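You operate a simulated robot arm through the tools that you are given. There is no shell and no other tool. Be economical: measure what you need, move in short steps, check, and stop when the job is done.

You run a simulated robot arm. Do the job below in one go: nothing can be reset, and whatever is moved stays where it is left.

JOB
Take the white wipe from the top of the check bench and put it on the white card there.

Only the result counts: the job must be done as asked and must still hold three seconds after the hand-in. Knocking over, shifting, dropping, spilling or breaking anything else fails it.

ROBOT AND FRAMES
A 7-joint arm with a two-finger parallel gripper, fixed in place. Base frame: the origin is at the foot of the arm, x ahead of it, y to its left, z up; the work surface is at about z = 860. Units: mm, rad, N and s.
With the tool pointing down near the work surface it reaches from about 300 to 700 mm from the base axis. Its first joint turns from -1.152 to 1.152 rad. Payload 1.57 kg.
Tool frame: the origin (TCP) lies between the finger pads and is the grasp point; the fingertips stand 30 mm ahead of it; z points along the fingers, y is the line along which they close. Largest opening 110 mm; finger width 24, thickness 12; the body of the gripper, 48 by 112 mm, starts 78 mm behind the TCP.
Orientation is that of the tool frame in the base frame, as a unit quaternion [x, y, z, w]. With the fingers straight down and closing along the base's y, the tool's x points along the base's -x, its y along +y and its z along -z.

CONTROLS
- The arm moves only by the tool drive_tool. Its argument "targets" is a list of rows, each an object of numbers (a shift or turn left out is 0, a gripper value left out holds the last): "tx", "ty", "tz": the shift along the tool's x, y, z in mm; "ax", "ay", "az": the turn, a rotation vector about the tool's x, y, z in rad; "gripper": the finger opening in mm, from 0 to 110. In form: [{"tx": .., "ty": .., "tz": .., "ax": .., "ay": .., "az": .., "gripper": ..}, ...]. A call has 1 to 20 rows; each row is the pose to reach, as a shift and turn from the pose commanded when the call began, along the tool's axes at that moment. Each row takes 0.2 s and may step no farther than 50 mm and 0.15 rad from the row before; otherwise, or with a gripper value out of range, the whole call is refused. A pose out of reach is approached as far as the arm can. The call stops where the force on the tool passes 40 N (or 10 N more than at its start, if that is more) or the arm is blocked; 0.2 s more then pass. The fingers move at their own pace (about 108 mm/s each) and stop on an object; they squeeze with about 23 N. The grip force told is the motor's: it shows also when the fingers shut on nothing. Time passes only in rows, and 0.2 s behind the last, so rows that repeat a pose let the fingers close. It gives the time, the measured TCP pose, the force on the tool (base axes), the opening and the grip force at its end, in the units of the frame above (readings bear some noise), and new pictures: "show" is both (left out), scene, wrist or none.
- Cameras (640 x 400 px; columns grow to the right, rows downward): "scene" is fixed at [151.5, -382.7, 1400.9]; the picture's right is [0.89, -0.46, 0.00], its down [-0.27, -0.53, -0.80] and it looks along [0.37, 0.71, -0.60] (base axes); focal length 312 px, centre (320, 200). "wrist" rides on the gripper at [-36, 0, -80] in the tool frame; the picture's right is [0.00, -1.00, 0.00], its down [0.97, 0.00, -0.24] and it looks along [0.24, 0.00, 0.97] (tool axes); focal length 218 px, centre (320, 200). There is no depth. A picture from a camera that has moved, and an enlarged one, comes with that camera's place and axes in the base frame and with its lens.
- zoom(camera, box): a new picture of the part [left, top, right, bottom] of that camera's present view, enlarged. No time passes.
- job_done(): hands the job in; it is judged then, once.

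Work in short steps. Places have to be worked out from the pictures, the camera data and where the tool is seen: move nearer, look again, correct. Check each grasp and each placing, and mend what went wrong. You have 90 turns and 150 pictures in all, those below and enlarged ones among them. Open the gripper and draw the arm clear of the work before you hand the job in, unless the task says otherwise; then end with one line.

The tools are called after "Emit:" as a command line: name --argument value ..., lists and objects as JSON in quotes. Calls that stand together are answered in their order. drive_tool: Moves the arm, as the interface text tells. Its arguments: {"type":"object","properties":{"targets":{"type":"array"},"show":{"type":"string","enum":["both","scene","wrist","none"]}},"required":["targets"]} The other tools are called the same way: zoom (camera, box) takes an enlarged picture of a part of a camera's view; job_done () hands the job in.

At the start:

```text
time_s: 0.0
tcp_pos: [295.4, 181.7, 1148.1]
ee_rot: [0.0, 1.0, 0.0, 0.0]
contact_force: [-0.2, -0.5, 0.0]
gripper_width: 110.3
finger_force: 0.0
```

scene: 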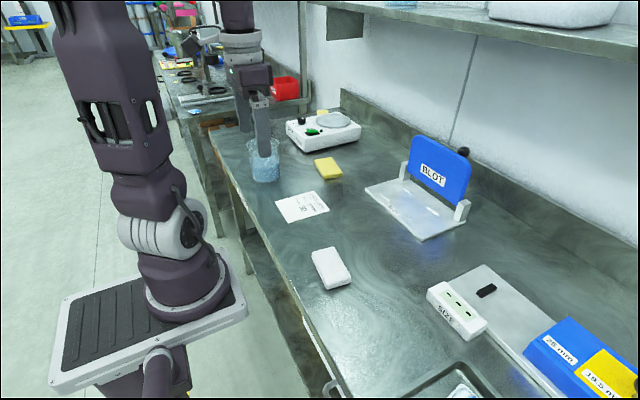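
wrist: 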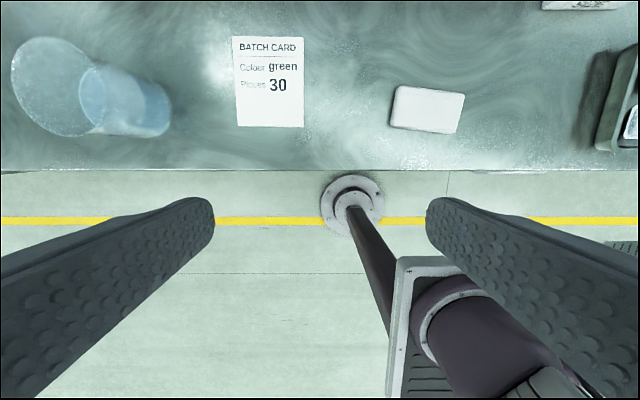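

I'll take a closer look at the white block and the card first, to see what is what.

Emit:
zoom --camera "scene" --box '[240, 150, 400, 310]'

Emit:
zoom --camera "wrist" --box '[220, 20, 500, 170]'

Emit:
zoom --camera "scene" --box '[0, 0, 320, 200]'

```text
2.50 times, centred on (320, 230) of scene
camera zoom: at [151.5, -382.7, 1400.9], right [0.89, -0.46, 0.0], down [-0.27, -0.53, -0.8], along [0.37, 0.71, -0.6], focal length 780 px, centre (320, 125)
```

zoom: 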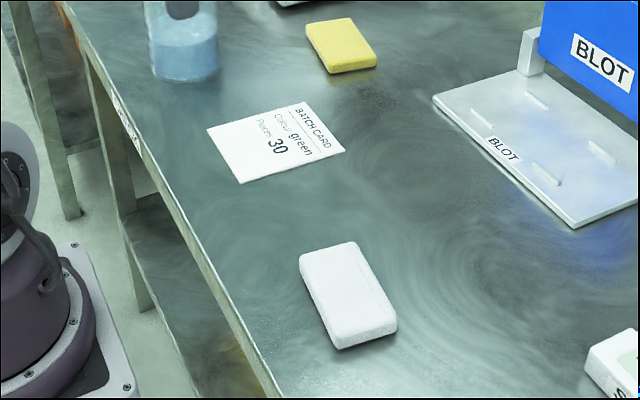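

```text
2.29 times, centred on (360, 95) of wrist
camera zoom: at [332.0, 182.6, 1230.9], right [0.0, -1.0, 0.0], down [-0.97, 0.0, 0.24], along [-0.24, 0.0, -0.97], focal length 499 px, centre (229, 440)
```

zoom: 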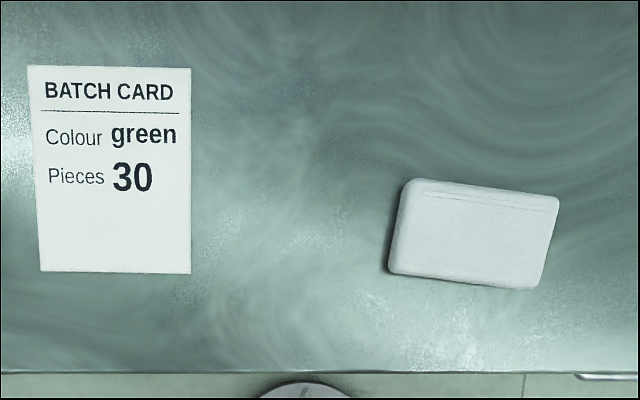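

```text
2.00 times, centred on (160, 100) of scene
camera zoom: at [151.5, -382.7, 1400.9], right [0.89, -0.46, 0.0], down [-0.27, -0.53, -0.8], along [0.37, 0.71, -0.6], focal length 624 px, centre (640, 400)
```

zoom: 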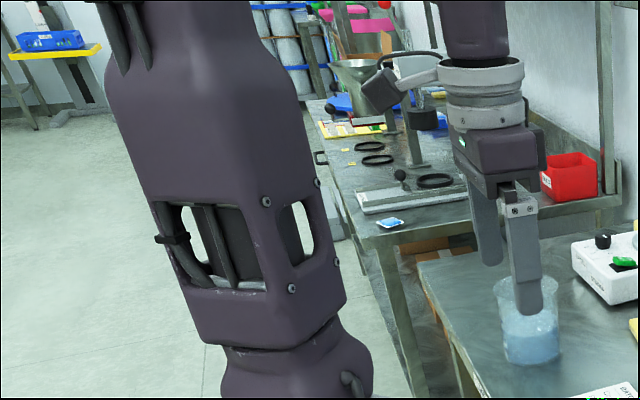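

The white block is the wipe: centre about (383, 20), roughly 98 x 56 mm, long axis about 6° off base y. The batch card is at about (426, 262), roughly 126 x 105 mm. I'll move over the wipe and turn the fingers to close across its short side, staying high.

Emit:
drive_tool --targets '[{"tx": -8.8, "ty": -16.2, "tz": 14.8, "az": -0.146}, {"tx": -17.5, "ty": -32.3, "tz": 29.6, "az": -0.292}, {"tx": -26.3, "ty": -48.5, "tz": 44.4, "az": -0.438}, {"tx": -35, "ty": -64.7, "tz": 59.2, "az": -0.584}, {"tx": -43.8, "ty": -80.9, "tz": 74, "az": -0.73}, {"tx": -52.6, "ty": -97, "tz": 88.8, "az": -0.876}, {"tx": -61.3, "ty": -113.2, "tz": 103.6, "az": -1.022}, {"tx": -70, "ty": -129.4, "tz": 118.4, "az": -1.168}, {"tx": -78.8, "ty": -145.5, "tz": 133.2, "az": -1.314}, {"tx": -87.6, "ty": -161.7, "tz": 148, "az": -1.46}, {"tx": -87.6, "ty": -161.7, "tz": 148, "az": -1.46}]'

```text
time_s: 2.4
tcp_pos: [382.2, 22.2, 1000.1]
ee_rot: [-0.668, 0.744, 0.0, 0.0]
contact_force: [-0.1, 0.3, -0.4]
gripper_width: 110.1
finger_force: 0.0
camera wrist: at [387.9, 56.8, 1082.0], right [0.99, -0.11, 0.0], down [-0.11, -0.96, 0.24], along [-0.03, -0.24, -0.97], focal length 218 px, centre (320, 200)
```

scene: 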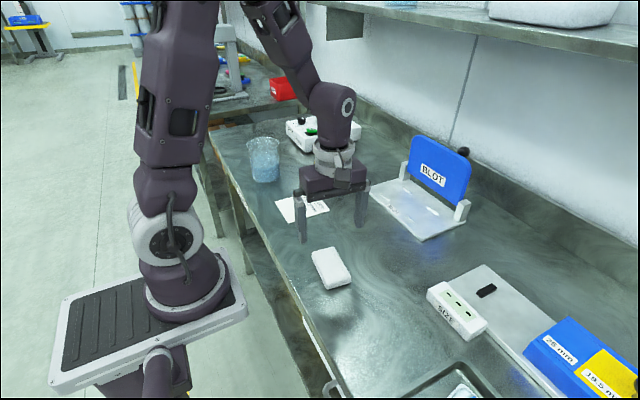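
wrist: 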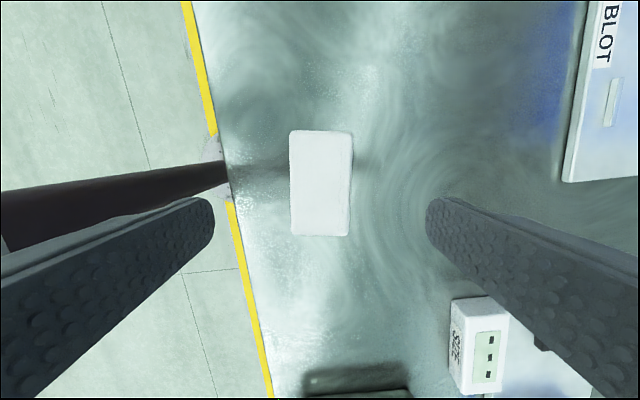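

The wipe lies centred between the fingers and aligned with them. I'll descend until the fingertips are a few mm above the bench (TCP about 897) and look before closing.

Emit:
drive_tool --targets '[{"tz": 30, "gripper": 90}, {"tz": 60}, {"tz": 80}, {"tz": 92}, {"tz": 100}, {"tz": 103}, {"tz": 103}]'

Emit:
zoom --camera "scene" --box '[270, 200, 400, 300]'

```text
time_s: 4.0
tcp_pos: [383.6, 20.8, 898.3]
ee_rot: [-0.667, 0.745, 0.0, 0.0]
contact_force: [0.1, 0.7, -1.1]
gripper_width: 90.2
finger_force: 0.2
camera wrist: at [387.7, 55.8, 979.6], right [0.99, -0.11, 0.0], down [-0.11, -0.96, 0.24], along [-0.03, -0.24, -0.97], focal length 218 px, centre (320, 200)
```

scene: 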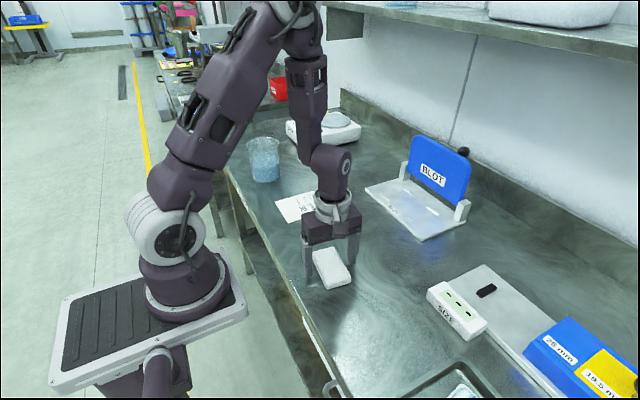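
wrist: 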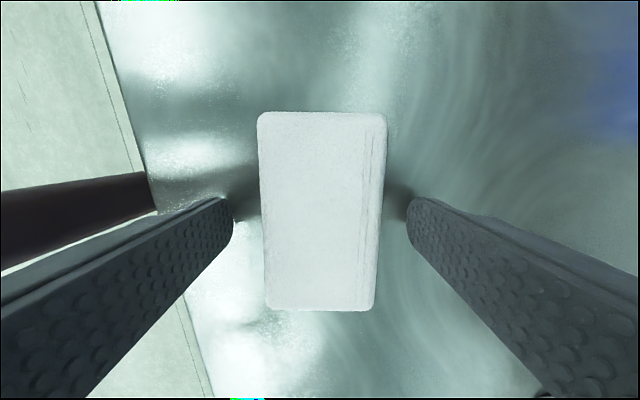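

```text
4.00 times, centred on (335, 250) of scene
camera zoom: at [151.5, -382.7, 1400.9], right [0.89, -0.46, 0.0], down [-0.27, -0.53, -0.8], along [0.37, 0.71, -0.6], focal length 1248 px, centre (260, 0)
```

zoom: 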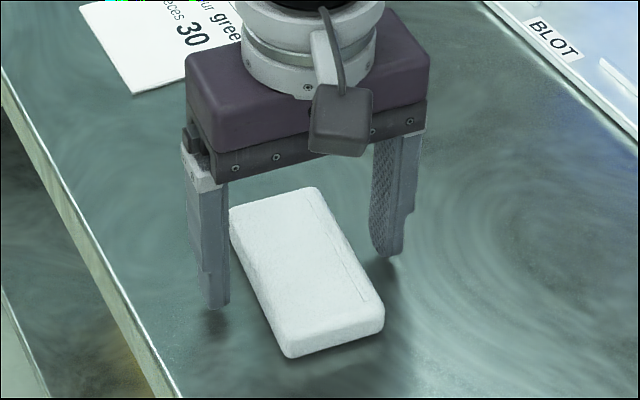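

The fingers straddle the wipe and it sits well between them, a few mm short of the bench. I'll go 3 mm lower, shift about 4 mm toward its middle, and close.

Emit:
drive_tool --targets '[{"tx": -4, "tz": 3}, {"tx": -4, "tz": 3, "gripper": 40}, {"tx": -4, "tz": 3, "gripper": 20}, {"tx": -4, "tz": 3, "gripper": 20}, {"tx": -4, "tz": 3, "gripper": 20}]'

```text
time_s: 5.2
tcp_pos: [383.4, 25.1, 894.2]
ee_rot: [-0.668, 0.744, 0.0, 0.0]
contact_force: [0.6, 1.2, 2.2]
gripper_width: 56.9
finger_force: 23.1
camera wrist: at [387.8, 60.0, 977.0], right [0.99, -0.11, 0.0], down [-0.11, -0.96, 0.24], along [-0.03, -0.24, -0.97], focal length 218 px, centre (320, 200)
```

scene: 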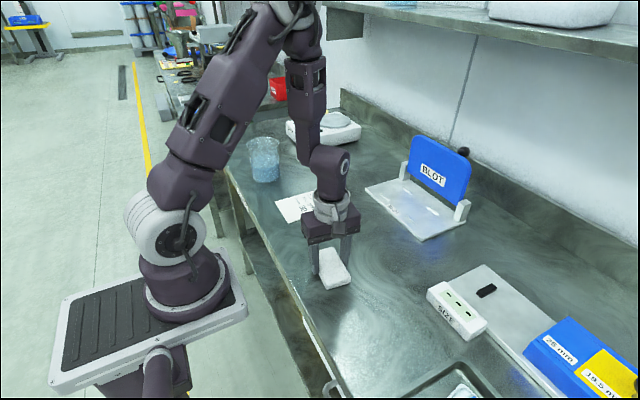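
wrist: 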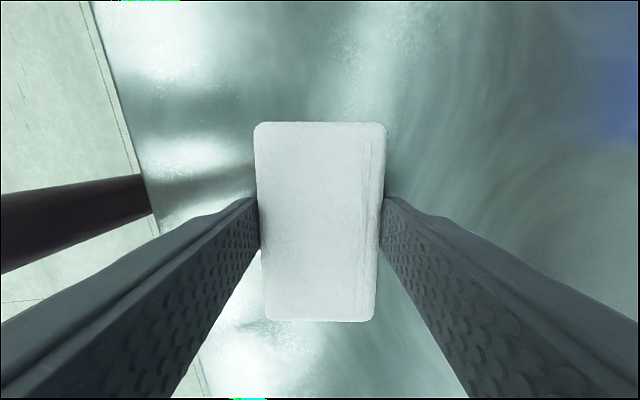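

The wipe is held at 57 mm with 23 N. I'll lift it 80 mm straight up and check.

Emit:
drive_tool --targets '[{"tz": -10}, {"tz": -30}, {"tz": -55}, {"tz": -80}, {"tz": -80}]'

```text
time_s: 6.4
tcp_pos: [382.3, 25.1, 974.0]
ee_rot: [-0.666, 0.746, 0.0, 0.0]
contact_force: [-0.2, 0.1, -0.8]
gripper_width: 56.8
finger_force: 23.4
camera wrist: at [386.1, 59.7, 1056.3], right [0.99, -0.11, 0.0], down [-0.11, -0.96, 0.24], along [-0.03, -0.24, -0.97], focal length 218 px, centre (320, 200)
```

scene: 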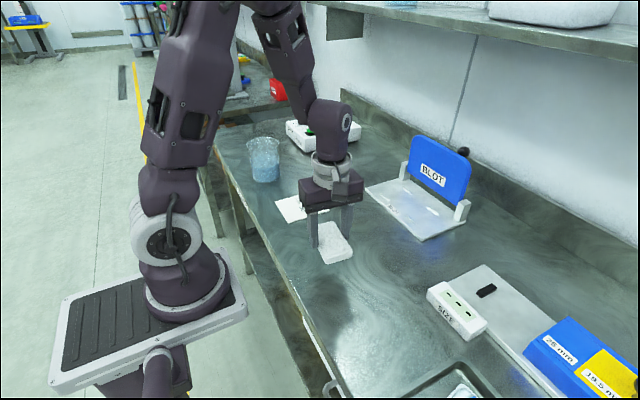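
wrist: 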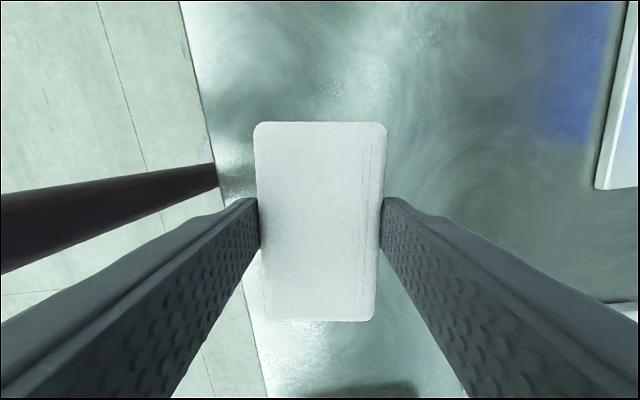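

The wipe came up cleanly and sits square in the grip. I'll carry it at this height to above the card, turning the wrist back so its long side runs along the card's long side.

Emit:
drive_tool --targets '[{"tx": -24, "ty": -1.7, "az": 0.146}, {"tx": -48, "ty": -3.4, "az": 0.292}, {"tx": -72, "ty": -5.2, "az": 0.438}, {"tx": -96, "ty": -6.9, "az": 0.584}, {"tx": -120, "ty": -8.6, "az": 0.73}, {"tx": -144, "ty": -10.3, "az": 0.876}, {"tx": -168, "ty": -12, "az": 1.022}, {"tx": -192, "ty": -13.8, "az": 1.168}, {"tx": -216, "ty": -15.5, "az": 1.314}, {"tx": -240.4, "ty": -17.2, "az": 1.46}, {"tx": -240.4, "ty": -17.2, "az": 1.46}]'

Emit:
zoom --camera "scene" --box '[240, 120, 400, 240]'

```text
time_s: 8.8
tcp_pos: [427.2, 262.9, 972.6]
ee_rot: [0.001, 1.0, 0.0, 0.0]
contact_force: [0.5, -0.9, 0.1]
gripper_width: 56.9
finger_force: 23.1
camera wrist: at [463.5, 262.6, 1055.6], right [0.0, -1.0, 0.0], down [-0.97, 0.0, 0.24], along [-0.24, 0.0, -0.97], focal length 218 px, centre (320, 200)
```

scene: 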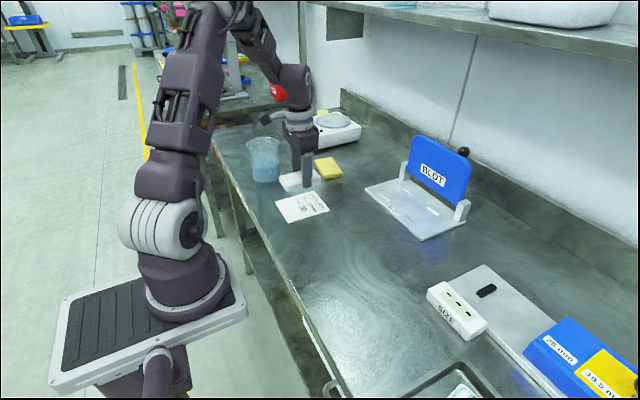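
wrist: 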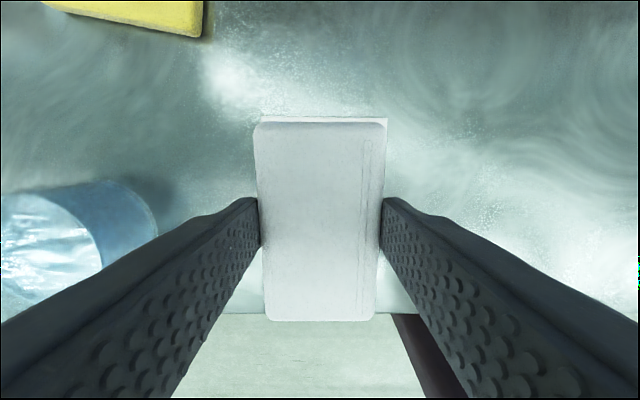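

```text
3.33 times, centred on (320, 180) of scene
camera zoom: at [151.5, -382.6, 1400.9], right [0.89, -0.46, 0.0], down [-0.27, -0.53, -0.8], along [0.37, 0.71, -0.6], focal length 1040 px, centre (320, 267)
```

zoom: 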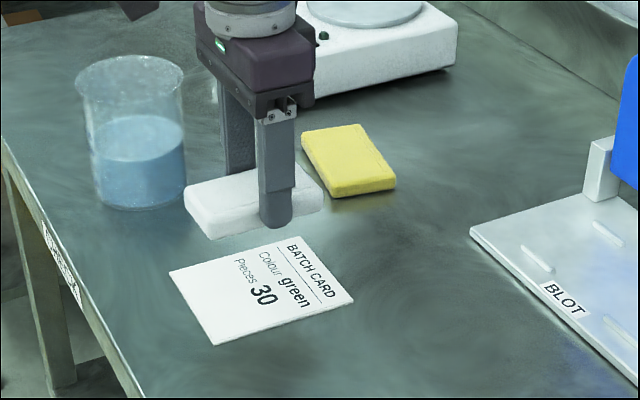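

The wipe hangs over the card; its visible edges put the card centre at about (425, 260), so I'll correct 2–3 mm. Then I'll lower it until it just touches the card (it was grasped at TCP z of about 894).

Emit:
drive_tool --targets '[{"tx": 2, "ty": -3, "tz": 25}, {"tx": 2, "ty": -3, "tz": 50}, {"tx": 2, "ty": -3, "tz": 65}, {"tx": 2, "ty": -3, "tz": 73}, {"tx": 2, "ty": -3, "tz": 76}, {"tx": 2, "ty": -3, "tz": 78}, {"tx": 2, "ty": -3, "tz": 78}]'

Emit:
zoom --camera "scene" --box '[240, 120, 400, 240]'

```text
time_s: 10.4
tcp_pos: [426.0, 258.6, 895.6]
ee_rot: [0.0, 1.0, 0.002, 0.0]
contact_force: [1.1, -1.3, 18.5]
gripper_width: 56.7
finger_force: 22.6
camera wrist: at [461.1, 259.2, 979.3], right [0.0, -1.0, 0.0], down [-0.97, 0.0, 0.24], along [-0.24, 0.0, -0.97], focal length 218 px, centre (320, 200)
```

scene: 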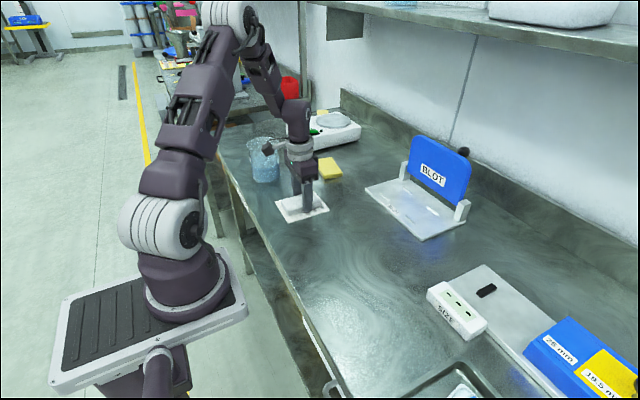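
wrist: 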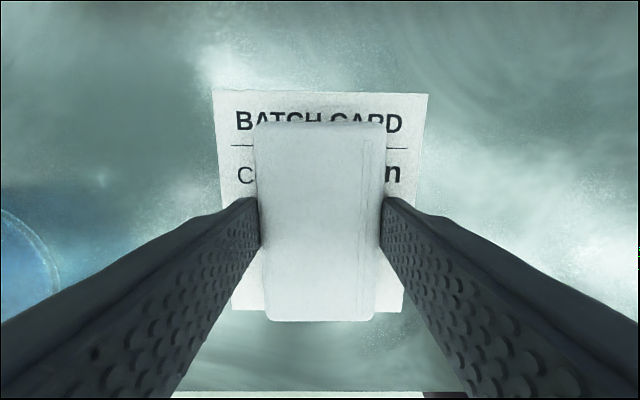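

```text
3.33 times, centred on (320, 180) of scene
camera zoom: at [151.2, -382.8, 1400.8], right [0.89, -0.46, 0.0], down [-0.27, -0.53, -0.8], along [0.37, 0.71, -0.6], focal length 1040 px, centre (320, 267)
```

zoom: 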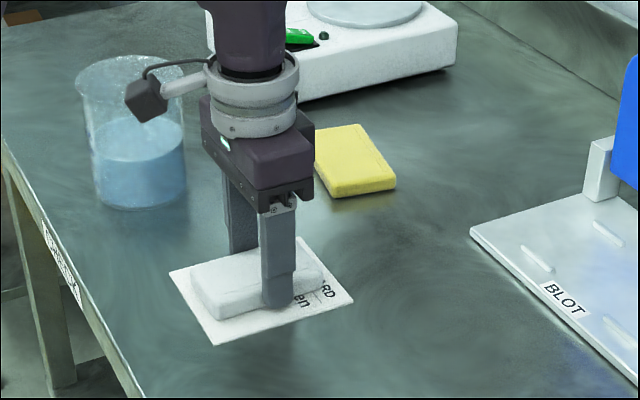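

The wipe is down on the card with margin on all sides, pressing at 18 N. I'll ease the pressure 1 mm, open the fingers to 80 mm, and rise straight up.

Emit:
drive_tool --targets '[{"tz": -1}, {"tz": -1.5, "gripper": 65}, {"tz": -1.5, "gripper": 80}, {"tz": -1.5, "gripper": 80}, {"tz": -15}, {"tz": -45}, {"tz": -85}, {"tz": -125}, {"tz": -165}, {"tz": -165}]'

Emit:
zoom --camera "scene" --box '[240, 120, 400, 240]'

```text
time_s: 12.6
tcp_pos: [424.7, 257.9, 1062.2]
ee_rot: [-0.001, 1.0, 0.001, 0.0]
contact_force: [-0.6, 0.1, 0.2]
gripper_width: 79.9
finger_force: 0.0
camera wrist: at [461.0, 258.7, 1143.8], right [0.0, -1.0, 0.0], down [-0.97, 0.0, 0.24], along [-0.24, 0.0, -0.97], focal length 218 px, centre (320, 200)
```

scene: 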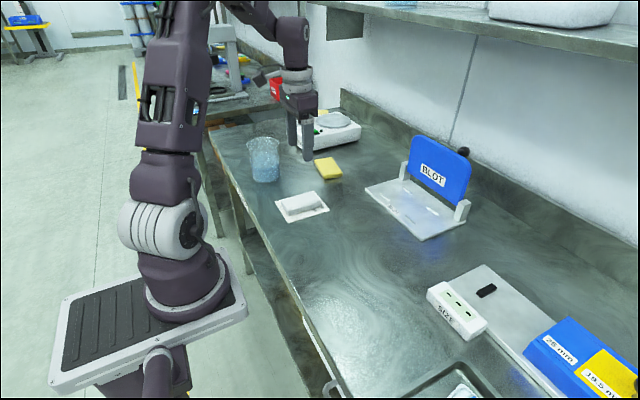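
wrist: 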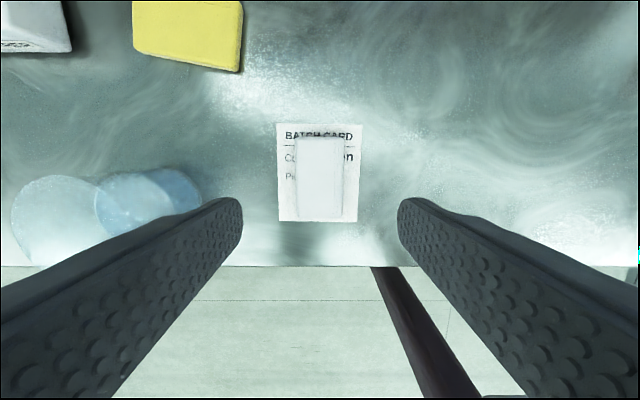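

```text
3.33 times, centred on (320, 180) of scene
camera zoom: at [151.4, -382.7, 1400.9], right [0.89, -0.46, 0.0], down [-0.27, -0.53, -0.8], along [0.37, 0.71, -0.6], focal length 1040 px, centre (320, 267)
```

zoom: 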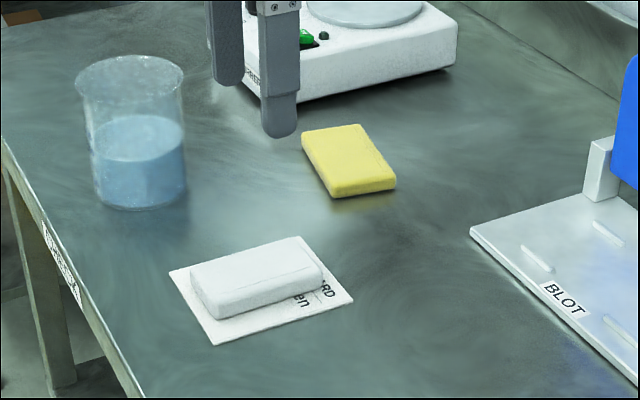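

The wipe lies flat on the card and wholly within it. The card hasn't moved, the gripper is open and the arm is 200 mm clear, so I'm handing in.

Emit:
job_done

```text
The job is handed in.
```

The white wipe is on the white batch card, lying flat within its edges; nothing else was moved, and the arm is open and clear.
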